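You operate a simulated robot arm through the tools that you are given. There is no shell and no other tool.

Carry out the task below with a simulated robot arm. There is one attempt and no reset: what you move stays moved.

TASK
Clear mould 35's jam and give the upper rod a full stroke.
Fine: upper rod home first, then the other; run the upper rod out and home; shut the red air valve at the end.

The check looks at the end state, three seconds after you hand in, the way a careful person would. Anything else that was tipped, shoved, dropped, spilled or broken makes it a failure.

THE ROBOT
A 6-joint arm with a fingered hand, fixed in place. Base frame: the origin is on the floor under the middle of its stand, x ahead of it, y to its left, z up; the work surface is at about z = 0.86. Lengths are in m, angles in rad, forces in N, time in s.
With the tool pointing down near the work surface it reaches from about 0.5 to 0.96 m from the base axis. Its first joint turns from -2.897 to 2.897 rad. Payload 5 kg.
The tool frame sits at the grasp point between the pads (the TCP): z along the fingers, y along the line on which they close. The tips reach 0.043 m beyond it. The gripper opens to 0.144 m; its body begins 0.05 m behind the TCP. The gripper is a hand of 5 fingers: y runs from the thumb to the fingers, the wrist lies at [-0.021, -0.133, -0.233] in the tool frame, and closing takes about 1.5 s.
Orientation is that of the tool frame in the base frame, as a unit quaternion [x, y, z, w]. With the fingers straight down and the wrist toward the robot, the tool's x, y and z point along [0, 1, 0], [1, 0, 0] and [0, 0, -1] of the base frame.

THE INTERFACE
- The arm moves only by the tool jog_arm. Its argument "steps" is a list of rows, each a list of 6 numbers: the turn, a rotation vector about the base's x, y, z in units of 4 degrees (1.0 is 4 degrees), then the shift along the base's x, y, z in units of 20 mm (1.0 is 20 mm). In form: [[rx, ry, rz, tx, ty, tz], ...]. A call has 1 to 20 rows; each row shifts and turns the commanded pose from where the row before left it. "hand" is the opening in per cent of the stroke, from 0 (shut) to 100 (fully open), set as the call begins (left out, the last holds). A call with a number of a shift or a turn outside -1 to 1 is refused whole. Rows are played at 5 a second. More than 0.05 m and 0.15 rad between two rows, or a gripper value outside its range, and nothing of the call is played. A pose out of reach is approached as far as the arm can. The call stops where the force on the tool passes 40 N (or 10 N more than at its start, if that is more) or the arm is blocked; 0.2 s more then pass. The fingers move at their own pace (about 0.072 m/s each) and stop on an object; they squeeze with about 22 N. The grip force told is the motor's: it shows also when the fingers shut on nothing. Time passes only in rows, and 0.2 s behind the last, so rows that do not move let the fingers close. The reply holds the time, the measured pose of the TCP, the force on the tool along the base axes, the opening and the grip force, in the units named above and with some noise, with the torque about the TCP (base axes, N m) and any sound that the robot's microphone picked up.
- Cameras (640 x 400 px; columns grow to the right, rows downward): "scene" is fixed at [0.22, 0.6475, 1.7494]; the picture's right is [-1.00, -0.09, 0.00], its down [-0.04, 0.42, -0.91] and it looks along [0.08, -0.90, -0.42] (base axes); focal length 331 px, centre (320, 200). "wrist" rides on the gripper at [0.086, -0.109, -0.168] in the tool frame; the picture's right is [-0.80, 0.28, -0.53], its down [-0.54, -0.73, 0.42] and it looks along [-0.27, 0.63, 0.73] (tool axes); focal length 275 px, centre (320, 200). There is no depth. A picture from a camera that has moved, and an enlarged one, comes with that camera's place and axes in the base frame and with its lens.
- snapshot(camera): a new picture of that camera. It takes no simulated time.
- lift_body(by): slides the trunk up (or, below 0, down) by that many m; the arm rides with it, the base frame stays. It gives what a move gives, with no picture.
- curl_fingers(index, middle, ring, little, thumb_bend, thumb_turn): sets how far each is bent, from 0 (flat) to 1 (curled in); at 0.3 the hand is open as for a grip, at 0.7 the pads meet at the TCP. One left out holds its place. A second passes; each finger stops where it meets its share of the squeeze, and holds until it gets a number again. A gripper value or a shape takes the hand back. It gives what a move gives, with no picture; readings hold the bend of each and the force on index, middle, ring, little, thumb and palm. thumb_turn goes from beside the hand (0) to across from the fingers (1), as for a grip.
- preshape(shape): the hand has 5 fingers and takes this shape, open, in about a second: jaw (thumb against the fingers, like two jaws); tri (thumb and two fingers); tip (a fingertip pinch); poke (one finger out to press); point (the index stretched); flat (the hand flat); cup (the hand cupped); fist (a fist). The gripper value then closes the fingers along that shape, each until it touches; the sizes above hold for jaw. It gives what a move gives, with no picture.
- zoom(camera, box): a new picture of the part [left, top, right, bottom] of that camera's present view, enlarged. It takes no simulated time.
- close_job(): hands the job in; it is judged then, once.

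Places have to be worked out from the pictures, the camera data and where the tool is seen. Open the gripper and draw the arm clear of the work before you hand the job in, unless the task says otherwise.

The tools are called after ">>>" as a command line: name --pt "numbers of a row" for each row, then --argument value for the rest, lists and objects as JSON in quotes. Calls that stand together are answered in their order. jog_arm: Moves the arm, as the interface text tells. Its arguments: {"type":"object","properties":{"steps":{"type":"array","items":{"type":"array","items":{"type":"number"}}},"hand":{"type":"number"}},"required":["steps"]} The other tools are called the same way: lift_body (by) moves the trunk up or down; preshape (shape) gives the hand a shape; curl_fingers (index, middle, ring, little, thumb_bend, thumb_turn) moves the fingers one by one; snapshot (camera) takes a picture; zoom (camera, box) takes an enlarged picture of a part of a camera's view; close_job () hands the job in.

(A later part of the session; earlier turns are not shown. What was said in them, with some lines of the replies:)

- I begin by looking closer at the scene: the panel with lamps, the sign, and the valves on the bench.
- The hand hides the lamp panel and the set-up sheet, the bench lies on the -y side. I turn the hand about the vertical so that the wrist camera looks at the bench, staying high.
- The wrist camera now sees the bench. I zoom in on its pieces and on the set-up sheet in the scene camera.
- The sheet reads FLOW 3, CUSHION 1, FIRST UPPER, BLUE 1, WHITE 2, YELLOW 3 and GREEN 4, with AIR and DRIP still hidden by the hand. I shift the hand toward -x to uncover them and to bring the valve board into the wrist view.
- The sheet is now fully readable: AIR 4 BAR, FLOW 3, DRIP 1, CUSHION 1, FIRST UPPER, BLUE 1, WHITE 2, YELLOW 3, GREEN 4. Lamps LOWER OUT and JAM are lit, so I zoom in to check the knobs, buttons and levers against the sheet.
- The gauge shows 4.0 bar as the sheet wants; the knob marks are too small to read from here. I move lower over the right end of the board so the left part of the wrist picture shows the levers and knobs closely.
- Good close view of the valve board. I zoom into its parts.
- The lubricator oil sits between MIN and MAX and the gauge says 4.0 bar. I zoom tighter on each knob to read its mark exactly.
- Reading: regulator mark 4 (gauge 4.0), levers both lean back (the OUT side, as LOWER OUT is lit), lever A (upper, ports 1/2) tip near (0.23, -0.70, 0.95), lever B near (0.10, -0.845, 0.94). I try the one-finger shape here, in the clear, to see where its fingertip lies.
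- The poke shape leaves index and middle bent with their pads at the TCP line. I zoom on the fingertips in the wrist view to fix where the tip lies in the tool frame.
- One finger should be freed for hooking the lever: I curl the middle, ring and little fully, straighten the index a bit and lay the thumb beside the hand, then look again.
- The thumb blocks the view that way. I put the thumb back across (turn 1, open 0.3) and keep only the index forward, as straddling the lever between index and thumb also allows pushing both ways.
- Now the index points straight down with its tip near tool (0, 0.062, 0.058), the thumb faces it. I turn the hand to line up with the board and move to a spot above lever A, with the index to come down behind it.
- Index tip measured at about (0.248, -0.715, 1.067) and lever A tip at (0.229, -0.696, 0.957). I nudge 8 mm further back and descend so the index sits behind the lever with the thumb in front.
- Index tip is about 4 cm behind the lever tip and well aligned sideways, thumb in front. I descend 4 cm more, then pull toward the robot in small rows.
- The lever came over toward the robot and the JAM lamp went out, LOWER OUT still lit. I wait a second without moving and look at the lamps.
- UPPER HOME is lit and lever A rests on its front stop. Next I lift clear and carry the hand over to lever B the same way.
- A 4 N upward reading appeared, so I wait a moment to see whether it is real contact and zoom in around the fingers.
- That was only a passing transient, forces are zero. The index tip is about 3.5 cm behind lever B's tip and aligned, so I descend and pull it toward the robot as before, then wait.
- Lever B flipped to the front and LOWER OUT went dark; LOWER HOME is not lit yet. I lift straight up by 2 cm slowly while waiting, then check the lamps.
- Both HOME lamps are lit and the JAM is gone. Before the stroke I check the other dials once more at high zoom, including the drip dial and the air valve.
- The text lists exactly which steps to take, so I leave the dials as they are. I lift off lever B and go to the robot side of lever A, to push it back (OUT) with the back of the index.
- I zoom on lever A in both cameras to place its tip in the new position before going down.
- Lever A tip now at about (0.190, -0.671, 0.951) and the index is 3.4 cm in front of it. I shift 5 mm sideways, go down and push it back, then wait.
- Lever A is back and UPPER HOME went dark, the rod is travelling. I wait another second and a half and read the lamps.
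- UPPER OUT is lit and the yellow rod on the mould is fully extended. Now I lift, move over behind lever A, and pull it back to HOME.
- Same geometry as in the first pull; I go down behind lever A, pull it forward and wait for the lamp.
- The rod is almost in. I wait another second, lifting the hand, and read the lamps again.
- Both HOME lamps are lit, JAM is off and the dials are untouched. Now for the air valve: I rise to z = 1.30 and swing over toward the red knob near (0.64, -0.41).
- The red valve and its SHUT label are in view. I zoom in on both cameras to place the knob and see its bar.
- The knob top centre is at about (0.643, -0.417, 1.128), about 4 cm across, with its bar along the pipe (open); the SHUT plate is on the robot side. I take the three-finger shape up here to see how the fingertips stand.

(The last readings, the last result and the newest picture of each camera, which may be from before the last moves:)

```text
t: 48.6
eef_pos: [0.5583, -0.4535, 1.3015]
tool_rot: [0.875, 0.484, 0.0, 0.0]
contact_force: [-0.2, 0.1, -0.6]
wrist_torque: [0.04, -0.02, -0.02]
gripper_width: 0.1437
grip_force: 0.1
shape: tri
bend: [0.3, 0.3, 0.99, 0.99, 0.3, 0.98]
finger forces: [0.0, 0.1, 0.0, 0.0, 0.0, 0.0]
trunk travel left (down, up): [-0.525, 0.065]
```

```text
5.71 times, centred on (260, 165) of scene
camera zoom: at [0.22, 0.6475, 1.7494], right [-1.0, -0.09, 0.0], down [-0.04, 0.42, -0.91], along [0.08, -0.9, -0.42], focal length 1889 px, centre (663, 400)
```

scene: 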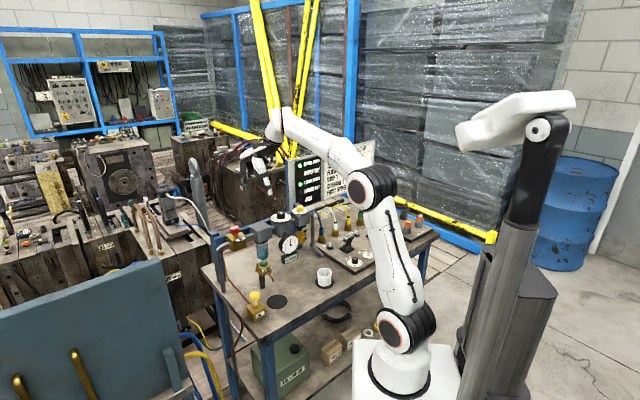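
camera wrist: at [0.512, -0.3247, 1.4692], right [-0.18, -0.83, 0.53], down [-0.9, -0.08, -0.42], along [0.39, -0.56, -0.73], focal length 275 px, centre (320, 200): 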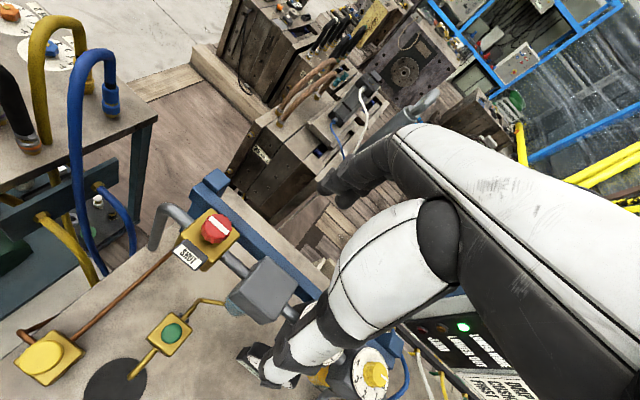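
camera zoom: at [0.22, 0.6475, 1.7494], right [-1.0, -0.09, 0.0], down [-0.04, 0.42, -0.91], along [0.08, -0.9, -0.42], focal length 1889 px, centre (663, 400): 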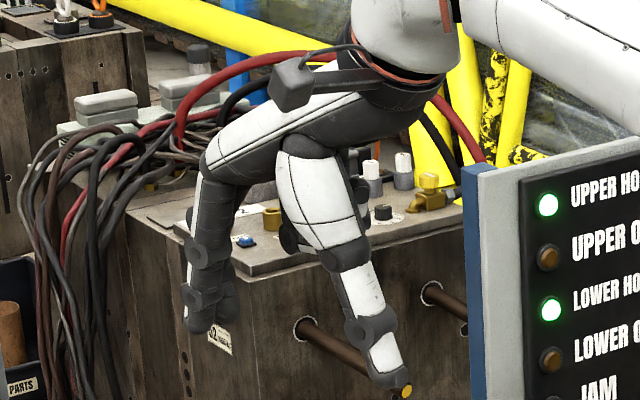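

The tri shape gives thumb against index and middle. I turn the hand to yaw 0 (so 90° clockwise stays comfortable) and go above the knob, still high.

>>> jog_arm --pt "0 0 1 0.53 0.23 0" --pt "0 0 1 0.53 0.23 0" --pt "0 0 1 0.53 0.23 0" --pt "0 0 1 0.53 0.23 0" --pt "0 0 1 0.53 0.23 0" --pt "0 0 1 0.53 0.23 0" --pt "0 0 1 0.53 0.23 0" --pt "0 0 1 0.53 0.23 0" --pt "0 0 0 0 0 -1" --pt "0 0 0 0 0 -1"

>>> snapshot --camera "wrist"

>>> zoom --camera "scene" --box '[190, 150, 290, 250]'

```text
t: 50.8
eef_pos: [0.6416, -0.418, 1.2625]
tool_rot: [0.707, 0.707, -0.001, -0.001]
contact_force: [-0.3, -0.8, 1.6]
wrist_torque: [0.02, 0.0, -0.05]
gripper_width: 0.1437
grip_force: 0.0
shape: tri
bend: [0.3, 0.3, 0.99, 0.99, 0.3, 0.98]
finger forces: [0.0, 0.0, 0.1, 0.1, 0.0, 0.1]
trunk travel left (down, up): [-0.525, 0.065]
```

```text
taken
camera wrist: at [0.5328, -0.3318, 1.4301], right [0.28, -0.8, 0.53], down [-0.73, -0.54, -0.42], along [0.63, -0.27, -0.73], focal length 275 px, centre (320, 200)
```

wrist: 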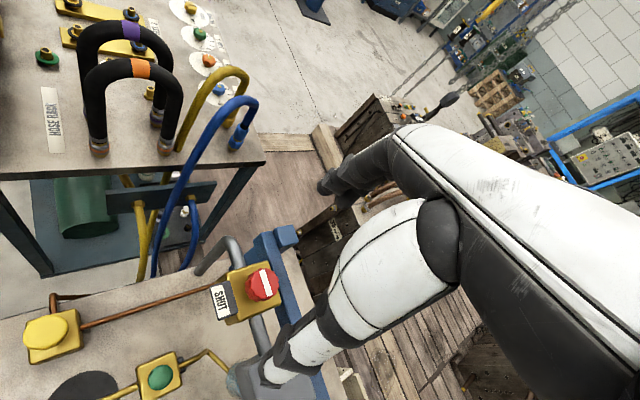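

```text
4.00 times, centred on (240, 200) of scene
camera zoom: at [0.22, 0.6475, 1.7494], right [-1.0, -0.09, 0.0], down [-0.04, 0.42, -0.91], along [0.08, -0.9, -0.42], focal length 1322 px, centre (640, 200)
```

zoom: 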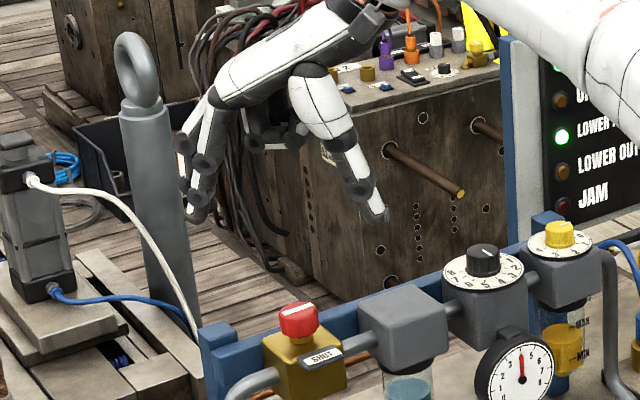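

The knob lines up with the tool axis in the wrist view. I narrow the fingers to about half to keep clear of the plate and beam, and descend partway.

>>> jog_arm --hand 52 --pt "0 0 0 0 0 0" --pt "0 0 0 0 0 0" --pt "0 0 0 0 0 0" --pt "0 0 0 0 0 -1" --pt "0 0 0 0 0 -1" --pt "0 0 0 0 0 -1"

>>> snapshot --camera "wrist"

>>> zoom --camera "scene" --box '[190, 170, 290, 250]'

```text
t: 52.2
eef_pos: [0.6427, -0.4178, 1.2039]
tool_rot: [0.707, 0.707, 0.0, 0.0]
contact_force: [-1.1, 0.0, -0.2]
wrist_torque: [0.01, -0.01, 0.0]
gripper_width: 0.0754
grip_force: 0.1
shape: tri
bend: [0.74, 0.44, 0.99, 0.99, 0.69, 1.0]
finger forces: [0.0, 0.0, 0.1, 0.0, 0.0, 0.0]
trunk travel left (down, up): [-0.525, 0.065]
```

```text
taken
camera wrist: at [0.5346, -0.3322, 1.3719], right [0.28, -0.8, 0.53], down [-0.73, -0.54, -0.42], along [0.63, -0.27, -0.73], focal length 275 px, centre (320, 200)
```

wrist: 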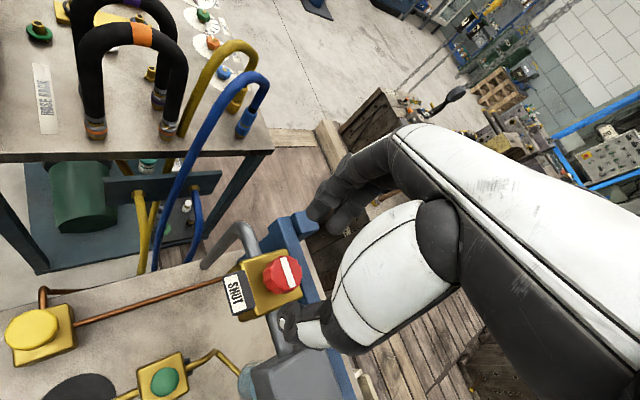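

```text
5.00 times, centred on (240, 210) of scene
camera zoom: at [0.22, 0.6475, 1.7494], right [-1.0, -0.09, 0.0], down [-0.04, 0.42, -0.91], along [0.08, -0.9, -0.42], focal length 1653 px, centre (720, 150)
```

zoom: 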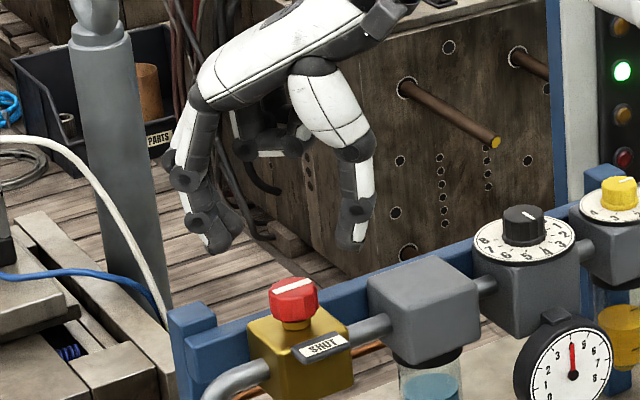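

The tri shape closed the fingers unevenly, so I set index, middle and thumb myself to matching half-open bends while still above the knob.

>>> curl_fingers --index 0.48 --middle 0.48 --ring 1 --little 1 --thumb_bend 0.48 --thumb_turn 1

>>> snapshot --camera "wrist"

>>> zoom --camera "scene" --box '[190, 170, 290, 250]'

```text
t: 53.2
eef_pos: [0.6435, -0.418, 1.2038]
tool_rot: [0.707, 0.707, 0.0, 0.0]
contact_force: [-0.5, 0.1, 0.8]
wrist_torque: [0.0, -0.02, -0.05]
gripper_width: 0.0849
grip_force: 0.1
shape: fingers
bend: [0.48, 0.48, 1.0, 1.0, 0.48, 1.0]
finger forces: [0.1, 0.0, 0.0, 0.1, 0.0, 0.0]
trunk travel left (down, up): [-0.525, 0.065]
```

```text
taken
camera wrist: at [0.5345, -0.3322, 1.3717], right [0.28, -0.8, 0.53], down [-0.73, -0.54, -0.42], along [0.63, -0.27, -0.73], focal length 275 px, centre (320, 200)
```

wrist: 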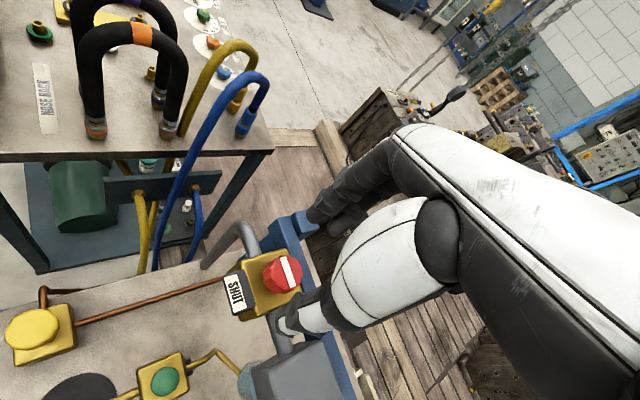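

```text
5.00 times, centred on (240, 210) of scene
camera zoom: at [0.22, 0.6475, 1.7494], right [-1.0, -0.09, 0.0], down [-0.04, 0.42, -0.91], along [0.08, -0.9, -0.42], focal length 1653 px, centre (720, 150)
```

zoom: 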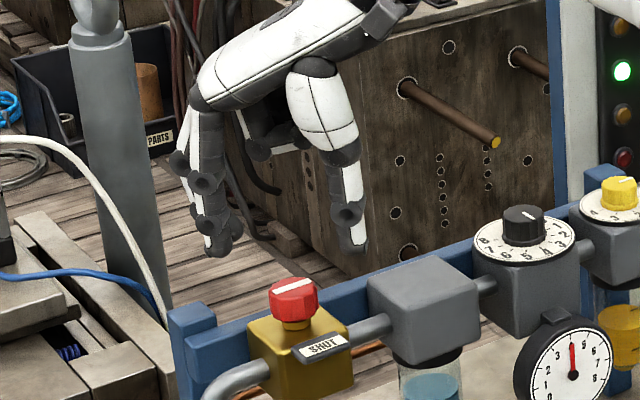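

Fingers now stand evenly, index tip about 56 mm and thumb tip 43 mm below the TCP, centred on the knob. I descend to TCP z = 1.153, leaving the tips just above the valve body.

>>> jog_arm --pt "0 0 0 0 0 -0.9" --pt "0 0 0 0 0 -0.9" --pt "0 0 0 0 0 -0.7" --pt "0 0 0 0 0 0"

>>> snapshot --camera "wrist"

>>> zoom --camera "scene" --box '[210, 195, 280, 255]'

```text
t: 54.2
eef_pos: [0.6449, -0.4185, 1.1534]
tool_rot: [0.707, 0.707, -0.001, 0.0]
contact_force: [-0.5, 0.6, -0.1]
wrist_torque: [0.0, -0.01, 0.0]
gripper_width: 0.0849
grip_force: 0.1
shape: fingers
bend: [0.48, 0.48, 1.0, 1.0, 0.48, 1.0]
finger forces: [0.0, 0.0, 0.0, 0.0, 0.0, 0.0]
trunk travel left (down, up): [-0.525, 0.065]
```

```text
taken
camera wrist: at [0.5351, -0.3329, 1.3221], right [0.28, -0.8, 0.53], down [-0.73, -0.54, -0.42], along [0.63, -0.27, -0.73], focal length 275 px, centre (320, 200)
```

wrist: 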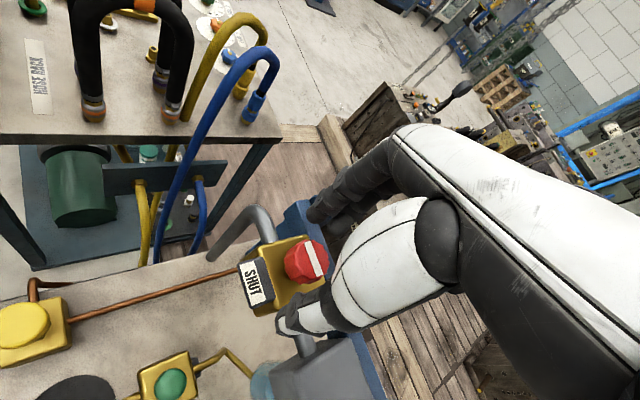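

```text
6.67 times, centred on (245, 225) of scene
camera zoom: at [0.22, 0.6475, 1.7494], right [-1.0, -0.09, 0.0], down [-0.04, 0.42, -0.91], along [0.08, -0.9, -0.42], focal length 2204 px, centre (820, 33)
```

zoom: 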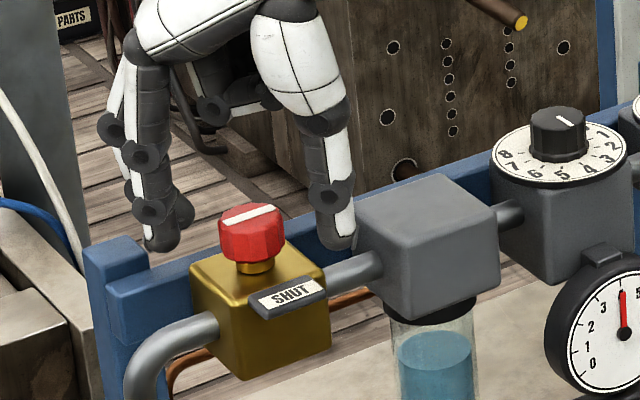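

The knob stands between the fingers in both views. I close index, middle and thumb on it.

>>> curl_fingers --index 0.85 --middle 0.85 --thumb_bend 0.85

>>> snapshot --camera "wrist"

>>> zoom --camera "scene" --box '[210, 195, 280, 255]'

```text
t: 55.2
eef_pos: [0.6437, -0.4194, 1.1531]
tool_rot: [0.707, 0.707, -0.001, 0.0]
contact_force: [-1.6, -4.3, -7.3]
wrist_torque: [-0.13, -0.12, -0.04]
gripper_width: 0.034
grip_force: 18.0
shape: fingers
bend: [0.63, 0.66, 1.0, 1.0, 0.63, 1.0]
finger forces: [9.0, 7.9, 0.0, 0.0, 19.6, 0.0]
trunk travel left (down, up): [-0.525, 0.065]
```

```text
taken
camera wrist: at [0.5352, -0.3339, 1.3213], right [0.28, -0.8, 0.53], down [-0.73, -0.54, -0.42], along [0.63, -0.27, -0.73], focal length 275 px, centre (320, 200)
```

wrist: 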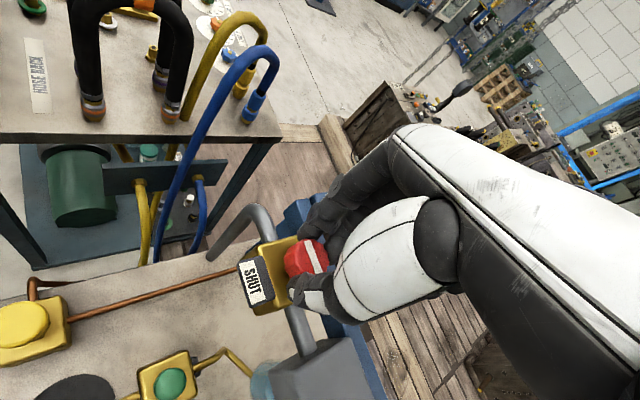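

```text
6.67 times, centred on (245, 225) of scene
camera zoom: at [0.22, 0.6475, 1.7494], right [-1.0, -0.09, 0.0], down [-0.04, 0.42, -0.91], along [0.08, -0.9, -0.42], focal length 2204 px, centre (820, 33)
```

zoom: 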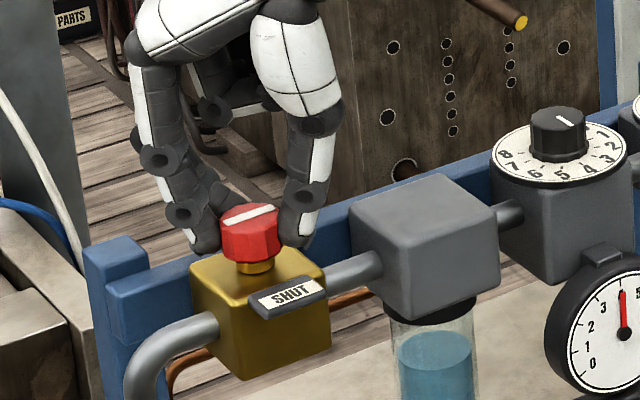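

The grip holds, but the reading (-4 N in y, 34 mm width) shows I grip the knob behind its middle. I open slightly, shift 9 mm toward +y and close again.

>>> curl_fingers --index 0.5 --middle 0.5 --thumb_bend 0.5

>>> jog_arm --pt "0 0 0 0 0.45 0" --pt "0 0 0 0 0 0"

>>> curl_fingers --index 0.85 --middle 0.85 --thumb_bend 0.85

>>> zoom --camera "wrist" --box '[220, 170, 400, 340]'

>>> zoom --camera "scene" --box '[210, 195, 280, 255]'

```text
t: 56.2
eef_pos: [0.6445, -0.4189, 1.1543]
tool_rot: [0.707, 0.707, 0.0, -0.001]
contact_force: [-0.3, 0.7, 0.0]
wrist_torque: [-0.01, 0.02, -0.05]
gripper_width: 0.0775
grip_force: 0.1
shape: fingers
bend: [0.5, 0.5, 1.0, 1.0, 0.5, 1.0]
finger forces: [0.0, 0.0, 0.0, 0.0, 0.0, 0.1]
trunk travel left (down, up): [-0.525, 0.065]
```

```text
t: 56.8
eef_pos: [0.643, -0.4104, 1.1519]
tool_rot: [0.707, 0.708, 0.0, 0.0]
contact_force: [1.1, 0.8, -0.1]
wrist_torque: [0.01, 0.03, 0.01]
gripper_width: 0.0776
grip_force: 0.0
shape: fingers
bend: [0.5, 0.5, 1.0, 1.0, 0.5, 1.0]
finger forces: [0.1, 0.0, 0.0, 0.0, 0.1, 0.0]
trunk travel left (down, up): [-0.525, 0.065]
```

```text
t: 57.8
eef_pos: [0.6434, -0.4107, 1.1518]
tool_rot: [0.708, 0.706, 0.0, -0.001]
contact_force: [-1.6, -1.5, -7.2]
wrist_torque: [-0.08, -0.14, 0.02]
gripper_width: 0.0289
grip_force: 17.7
shape: fingers
bend: [0.65, 0.63, 1.0, 1.0, 0.64, 1.0]
finger forces: [7.6, 8.5, 0.1, 0.0, 18.4, 0.1]
trunk travel left (down, up): [-0.525, 0.065]
```

```text
2.35 times, centred on (310, 255) of wrist
camera zoom: at [0.5347, -0.3251, 1.32], right [0.28, -0.8, 0.53], down [-0.73, -0.54, -0.42], along [0.63, -0.27, -0.73], focal length 648 px, centre (344, 71)
```

zoom: 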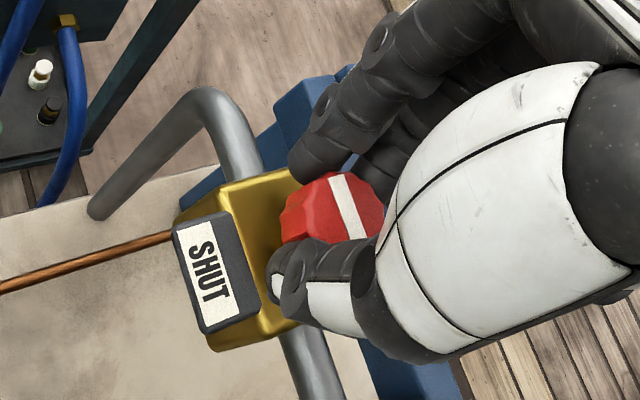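

```text
6.67 times, centred on (245, 225) of scene
camera zoom: at [0.22, 0.6475, 1.7494], right [-1.0, -0.09, 0.0], down [-0.04, 0.42, -0.91], along [0.08, -0.9, -0.42], focal length 2204 px, centre (820, 33)
```

zoom: 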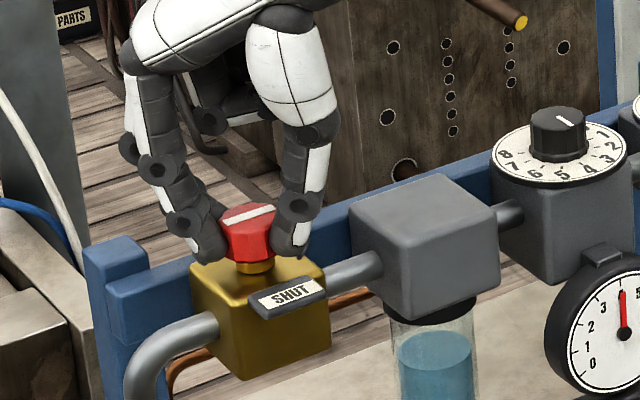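

Now the grip is more even (7.6 / 8.5 / 18.4 N). I turn the knob clockwise by 20° as a first try, watching torque and the bar.

>>> jog_arm --pt "0 0 -1 0.013 -0.013 0" --pt "0 0 -1 0.013 -0.013 0" --pt "0 0 -1 0.013 -0.013 0" --pt "0 0 -1 0.013 -0.013 0" --pt "0 0 -1 0.013 -0.013 0"

>>> zoom --camera "wrist" --box '[220, 170, 400, 340]'

>>> zoom --camera "scene" --box '[210, 195, 300, 270]'

```text
t: 59.0
eef_pos: [0.6464, -0.4114, 1.1528]
tool_rot: [0.82, 0.573, 0.001, -0.002]
contact_force: [-1.0, 0.6, -5.8]
wrist_torque: [-0.03, -0.11, 0.01]
gripper_width: 0.0287
grip_force: 17.3
shape: fingers
bend: [0.65, 0.62, 1.0, 1.0, 0.64, 1.0]
finger forces: [8.5, 8.5, 0.0, 0.0, 17.9, 0.0]
trunk travel left (down, up): [-0.525, 0.065]
```

```text
2.35 times, centred on (310, 255) of wrist
camera zoom: at [0.5724, -0.2934, 1.3199], right [-0.01, -0.85, 0.53], down [-0.87, -0.26, -0.42], along [0.5, -0.47, -0.73], focal length 648 px, centre (344, 71)
```

zoom: 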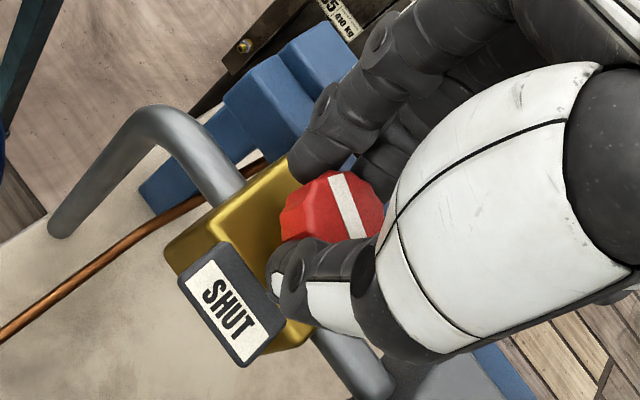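

```text
5.33 times, centred on (255, 232) of scene
camera zoom: at [0.22, 0.6475, 1.7494], right [-1.0, -0.09, 0.0], down [-0.04, 0.42, -0.91], along [0.08, -0.9, -0.42], focal length 1763 px, centre (667, 27)
```

zoom: 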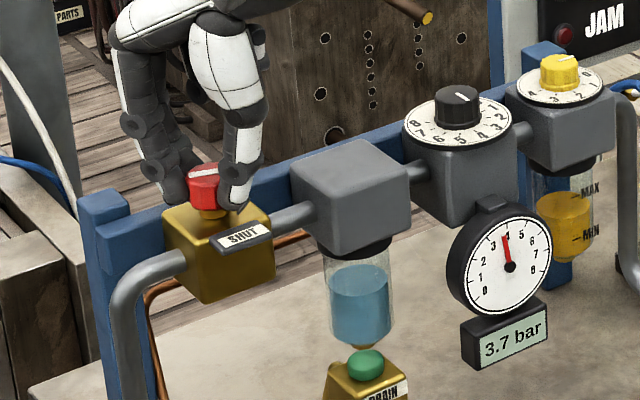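

The knob turns freely with the hand and the gauge drops to 3.7 bar, so clockwise shuts. I continue another 64° and check.

>>> jog_arm --pt "0 0 -1 0.013 -0.013 0" --pt "0 0 -1 0.013 -0.013 0" --pt "0 0 -1 0.013 -0.013 0" --pt "0 0 -1 0.013 -0.013 0" --pt "0 0 -1 0.013 -0.013 0" --pt "0 0 -1 0.013 -0.013 0" --pt "0 0 -1 0.013 -0.013 0" --pt "0 0 -1 0.013 -0.013 0" --pt "0 0 -1 0.013 -0.013 0" --pt "0 0 -1 0.013 -0.013 0" --pt "0 0 -1 0.013 -0.013 0" --pt "0 0 -1 0.013 -0.013 0" --pt "0 0 -1 0.013 -0.013 0" --pt "0 0 -1 0.013 -0.013 0" --pt "0 0 -1 0.013 -0.013 0" --pt "0 0 -1 0.013 -0.013 0"

>>> zoom --camera "wrist" --box '[220, 170, 400, 340]'

>>> zoom --camera "scene" --box '[210, 195, 300, 270]'

```text
t: 62.4
eef_pos: [0.6485, -0.4157, 1.1527]
tool_rot: [0.999, 0.051, -0.001, -0.001]
contact_force: [3.6, 0.8, -6.4]
wrist_torque: [-0.15, -0.14, 0.0]
gripper_width: 0.0282
grip_force: 18.0
shape: fingers
bend: [0.64, 0.62, 1.0, 1.0, 0.65, 1.0]
finger forces: [10.0, 8.6, 0.0, 0.0, 16.5, 0.0]
trunk travel left (down, up): [-0.525, 0.065]
```

```text
2.35 times, centred on (310, 255) of wrist
camera zoom: at [0.7232, -0.2988, 1.3201], right [-0.76, -0.36, 0.53], down [-0.61, 0.67, -0.42], along [-0.2, -0.65, -0.73], focal length 648 px, centre (344, 71)
```

zoom: 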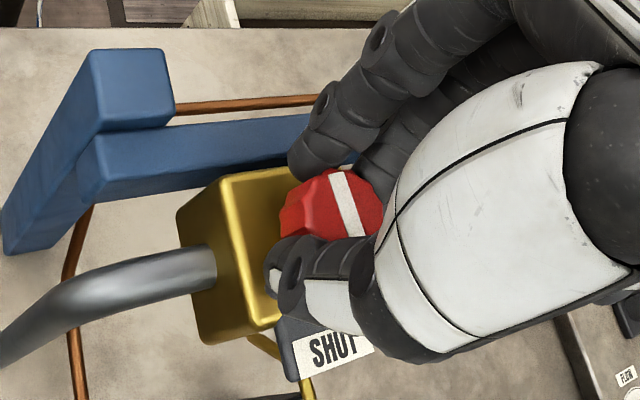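

```text
5.33 times, centred on (255, 232) of scene
camera zoom: at [0.22, 0.6475, 1.7494], right [-1.0, -0.09, 0.0], down [-0.04, 0.42, -0.91], along [0.08, -0.9, -0.42], focal length 1763 px, centre (667, 27)
```

zoom: 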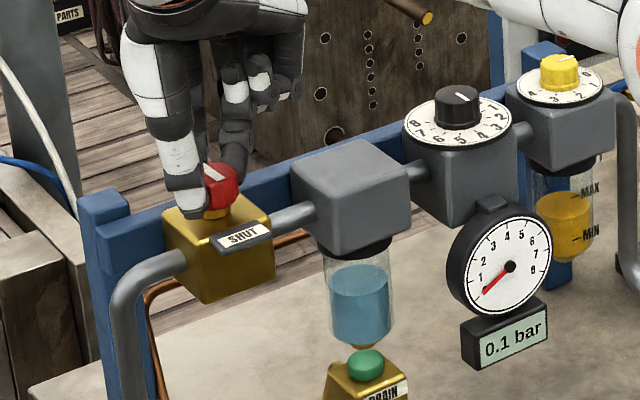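

The gauge reads 0.1 bar after 84°. I turn a further 8° to reach the end of the quarter turn.

>>> jog_arm --pt "0 0 -1 0.013 -0.013 0" --pt "0 0 -1 0.013 -0.013 0" --pt "0 0 0 0 0 0" --pt "0 0 0 0 0 0"

>>> zoom --camera "scene" --box '[210, 195, 300, 270]'

>>> zoom --camera "wrist" --box '[220, 170, 400, 340]'

```text
t: 63.4
eef_pos: [0.6488, -0.4171, 1.1518]
tool_rot: [1.0, -0.018, -0.001, 0.0]
contact_force: [2.1, 0.2, -8.3]
wrist_torque: [-0.14, -0.07, 0.11]
gripper_width: 0.0277
grip_force: 18.1
shape: fingers
bend: [0.65, 0.62, 1.0, 1.0, 0.64, 1.0]
finger forces: [8.8, 10.1, 0.0, 0.0, 17.0, 0.0]
trunk travel left (down, up): [-0.525, 0.065]
```

```text
5.33 times, centred on (255, 232) of scene
camera zoom: at [0.22, 0.6475, 1.7494], right [-1.0, -0.09, 0.0], down [-0.04, 0.42, -0.91], along [0.08, -0.9, -0.42], focal length 1763 px, centre (667, 27)
```

zoom: 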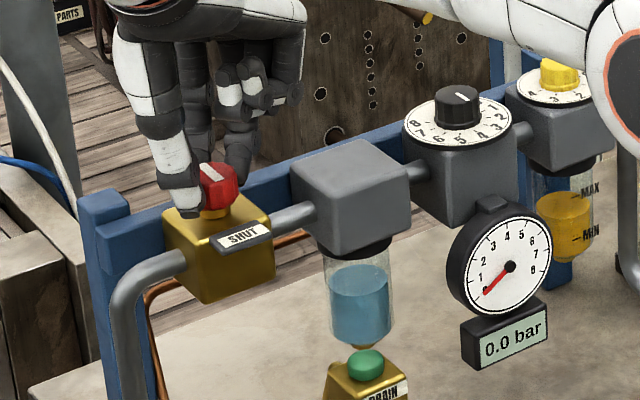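

```text
2.35 times, centred on (310, 255) of wrist
camera zoom: at [0.7397, -0.3107, 1.3201], right [-0.81, -0.26, 0.53], down [-0.52, 0.74, -0.42], along [-0.29, -0.62, -0.73], focal length 648 px, centre (344, 71)
```

zoom: 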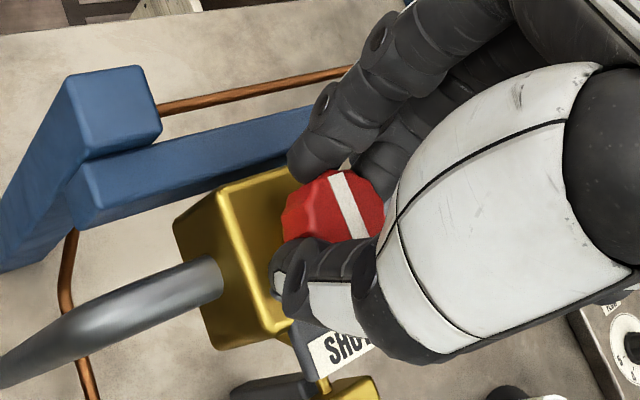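

The gauge reads 0.0 bar and a small torque shows the stop is reached. I open the fingers and rise straight up.

>>> curl_fingers --index 0.46 --middle 0.46 --thumb_bend 0.46

>>> jog_arm --pt "0 0 0 0 0 0.6" --pt "0 0 0 0 0 1" --pt "0 0 0 0 0 1" --pt "0 0 0 0 0 1" --pt "0 0 0 0 0 1" --pt "0 0 0 0 0 1" --pt "0 0 0 0 0 1" --pt "0 0 0 0 0 1"

>>> zoom --camera "scene" --box '[210, 195, 300, 270]'

>>> snapshot --camera "wrist"

>>> snapshot --camera "scene"

```text
t: 64.4
eef_pos: [0.649, -0.4153, 1.1524]
tool_rot: [1.0, -0.017, 0.001, 0.001]
contact_force: [0.0, 0.8, 0.1]
wrist_torque: [0.04, 0.0, -0.02]
gripper_width: 0.0924
grip_force: 0.0
shape: fingers
bend: [0.46, 0.46, 1.0, 1.0, 0.46, 1.0]
finger forces: [0.0, 0.0, 0.1, 0.0, 0.1, 0.1]
trunk travel left (down, up): [-0.525, 0.065]
```

```text
t: 66.2
eef_pos: [0.6497, -0.4151, 1.3031]
tool_rot: [1.0, -0.018, 0.001, 0.0]
contact_force: [0.4, 0.6, -0.4]
wrist_torque: [0.01, 0.02, 0.01]
gripper_width: 0.0923
grip_force: 0.0
shape: fingers
bend: [0.46, 0.46, 1.0, 1.0, 0.46, 1.0]
finger forces: [0.0, 0.0, 0.0, 0.0, 0.0, 0.0]
trunk travel left (down, up): [-0.525, 0.065]
```

```text
5.33 times, centred on (255, 232) of scene
camera zoom: at [0.22, 0.6475, 1.7494], right [-1.0, -0.09, 0.0], down [-0.04, 0.42, -0.91], along [0.08, -0.9, -0.42], focal length 1763 px, centre (667, 27)
```

zoom: 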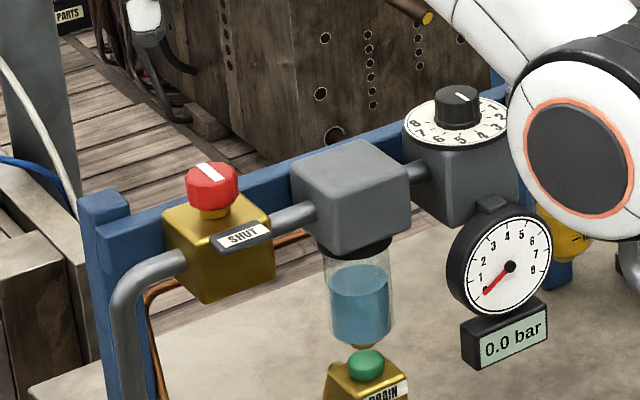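

```text
taken
camera wrist: at [0.7395, -0.3092, 1.4706], right [-0.81, -0.26, 0.53], down [-0.52, 0.74, -0.42], along [-0.29, -0.62, -0.73], focal length 275 px, centre (320, 200)
```

wrist: 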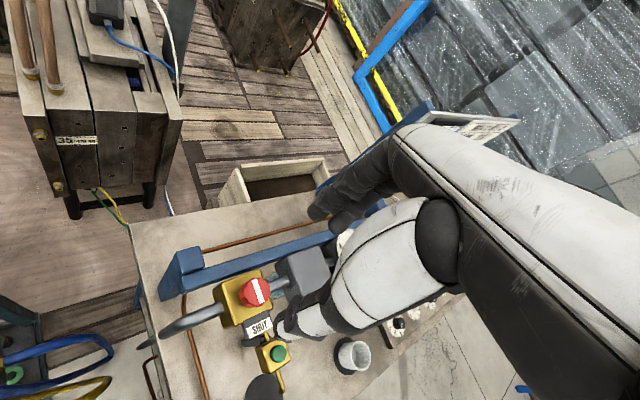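

```text
taken
```

scene: 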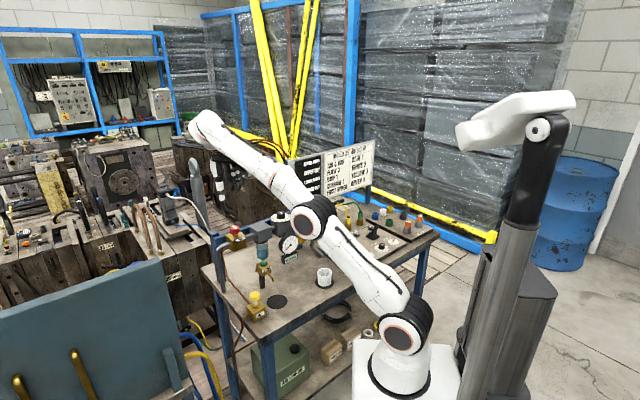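

The bar now points to SHUT and the gauge reads 0.0 bar. I open the hand and draw the arm up and back toward its starting place in steps.

>>> preshape --shape "jaw"

>>> jog_arm --hand 100 --pt "0 0 1 0 0 1" --pt "0 0 1 0 0 1" --pt "0 0 1 0 0 1" --pt "0 0 1 -0.5 0.1 0.5" --pt "0 0 1 -1 0.2 0" --pt "0 0 1 -1 0.2 0" --pt "0 0 1 -1 0.2 0" --pt "0 0 1 -1 0.2 0" --pt "0 0 1 -1 0.2 0" --pt "0 0 1 -1 0.2 0" --pt "0 0 1 -1 0.2 0" --pt "0 0 1 -1 0.2 0" --pt "0 0 0 -1 0.2 0" --pt "0 0 0 -1 0.2 0" --pt "0 0 0 -1 0.2 0" --pt "0 0 0 -1 0.2 0"

>>> snapshot --camera "scene"

>>> snapshot --camera "wrist"

```text
t: 67.1
eef_pos: [0.6498, -0.4142, 1.3033]
tool_rot: [1.0, -0.017, 0.0, 0.0]
contact_force: [0.6, 0.8, -0.5]
wrist_torque: [0.01, -0.01, 0.0]
gripper_width: 0.1436
grip_force: 0.1
shape: jaw
bend: [0.3, 0.3, 0.3, 0.3, 0.3, 0.98]
finger forces: [0.0, 0.1, 0.0, 0.0, 0.1, 0.1]
trunk travel left (down, up): [-0.525, 0.065]
```

```text
t: 70.5
eef_pos: [0.3918, -0.3549, 1.365]
tool_rot: [0.921, 0.39, -0.001, 0.0]
contact_force: [-0.3, -0.4, -0.5]
wrist_torque: [-0.03, 0.05, -0.01]
gripper_width: 0.1438
grip_force: 0.0
shape: jaw
bend: [0.3, 0.3, 0.3, 0.3, 0.3, 0.98]
finger forces: [0.0, 0.0, 0.0, 0.0, 0.0, 0.0]
out of reach, approached as far as the arm can: row 2, 3
trunk travel left (down, up): [-0.525, 0.065]
```

```text
taken
```

scene: 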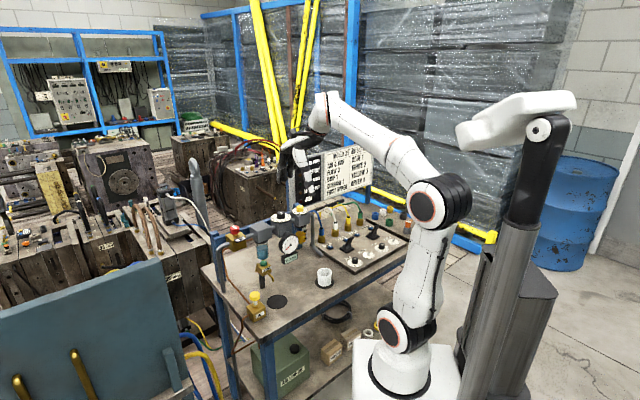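

```text
taken
camera wrist: at [0.3728, -0.2182, 1.5327], right [-0.35, -0.77, 0.53], down [-0.9, 0.11, -0.42], along [0.27, -0.63, -0.73], focal length 275 px, centre (320, 200)
```

wrist: 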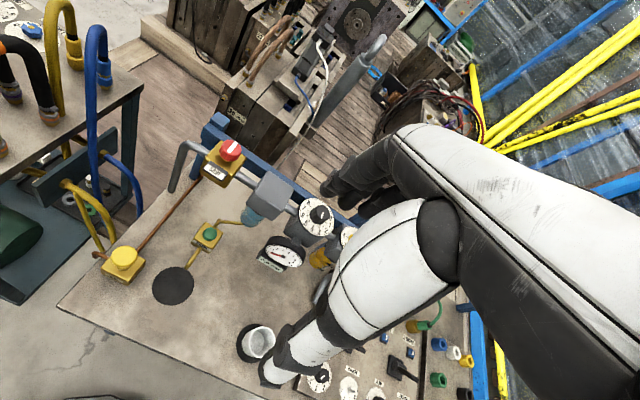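

The arm is clear of the bench. I draw it a bit further back and to the side to uncover the lamps for a last check.

>>> jog_arm --pt "0 0 0 -1 0.3 0.5" --pt "0 0 0 -1 0.3 0.5" --pt "0 0 0 -1 0.3 0.5" --pt "0 0 0 -1 0.3 0.5" --pt "0 0 0 -1 0.3 0.3" --pt "0 0 0 -1 0.3 0.3" --pt "0 0 0 -0.8 0.1 0.3"

>>> zoom --camera "scene" --box '[280, 135, 390, 215]'

>>> zoom --camera "scene" --box '[210, 195, 420, 330]'

>>> zoom --camera "scene" --box '[130, 170, 220, 240]'

>>> zoom --camera "scene" --box '[330, 210, 420, 275]'

```text
t: 72.1
eef_pos: [0.254, -0.3184, 1.4209]
tool_rot: [0.92, 0.391, -0.001, -0.001]
contact_force: [-0.7, 0.2, -1.1]
wrist_torque: [-0.02, 0.01, -0.02]
gripper_width: 0.1438
grip_force: 0.0
shape: jaw
bend: [0.3, 0.3, 0.3, 0.3, 0.3, 0.98]
finger forces: [0.0, 0.1, 0.0, 0.0, 0.0, 0.0]
trunk travel left (down, up): [-0.525, 0.065]
```

```text
5.00 times, centred on (335, 175) of scene
camera zoom: at [0.22, 0.6475, 1.7494], right [-1.0, -0.09, 0.0], down [-0.04, 0.42, -0.91], along [0.08, -0.9, -0.42], focal length 1653 px, centre (245, 325)
```

zoom: 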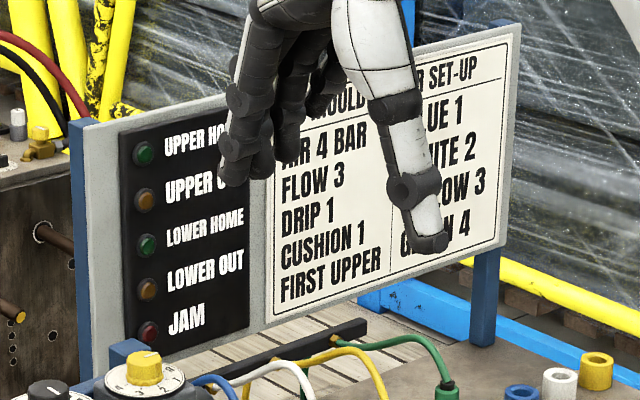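

```text
2.96 times, centred on (315, 262) of scene
camera zoom: at [0.22, 0.6475, 1.7494], right [-1.0, -0.09, 0.0], down [-0.04, 0.42, -0.91], along [0.08, -0.9, -0.42], focal length 980 px, centre (335, 15)
```

zoom: 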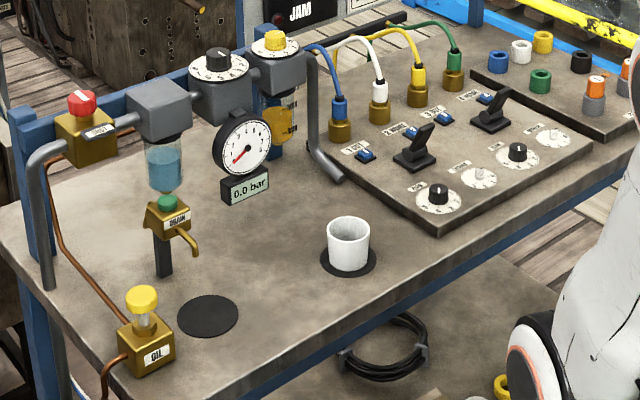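

```text
5.71 times, centred on (175, 205) of scene
camera zoom: at [0.22, 0.6475, 1.7494], right [-1.0, -0.09, 0.0], down [-0.04, 0.42, -0.91], along [0.08, -0.9, -0.42], focal length 1889 px, centre (1149, 171)
```

zoom: 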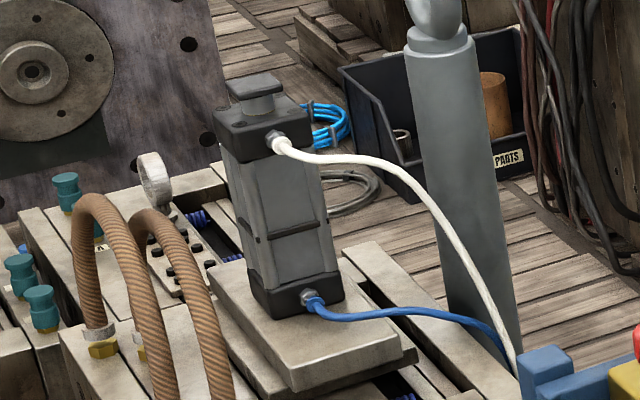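

```text
6.15 times, centred on (375, 242) of scene
camera zoom: at [0.22, 0.6475, 1.7494], right [-1.0, -0.09, 0.0], down [-0.04, 0.42, -0.91], along [0.08, -0.9, -0.42], focal length 2034 px, centre (-18, -62)
```

zoom: 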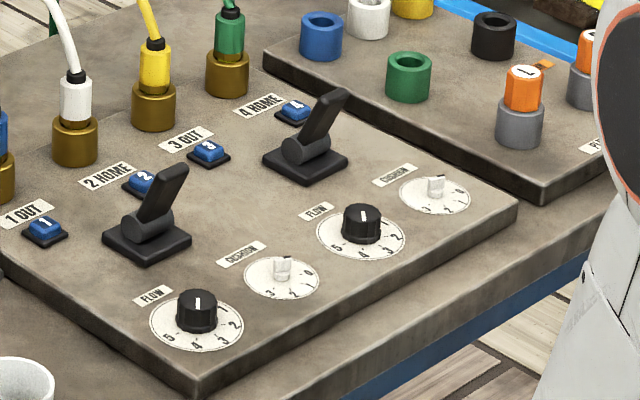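

With the air shut the lamp panel has gone dark. The rod on the mould is in, both levers stand at HOME, the gauge reads 0.0 bar, and the dials, cup and hoses look as they did at the start. The hand is open and clear of the bench, so I hand the job in.

>>> close_job

```text
The job is handed in.
```

I cleared mould 35's jam, gave the upper rod its full stroke, and handed the job in. No verdict has come back yet.

- **Jam:** I brought the upper rod home first and the JAM lamp went out. The lower rod followed, and both HOME lamps lit.
- **Stroke:** I ran the upper rod out until UPPER OUT lit and the rod stood fully extended. I then ran it back until UPPER HOME lit again.
- **Air:** I turned the red valve a quarter turn clockwise to SHUT, and the gauge fell to 0.0 bar. The lamp panel is dark with the air off, so I could not recheck the lamps at the very end. Both levers still stand at HOME, and the upper rod can be seen in.

**Differs from the sheet:** both FLOW dials read 4 (sheet says 3) and both CUSHION dials read 0 (sheet says 1). The DRIP dial also looks below its 1, though I could not read it exactly. Your list did not mention these dials, so I left them as they were, and the stroke ran at those settings.

The cup, hoses and other items look as they did at the start, and the hand is open and clear of the bench.
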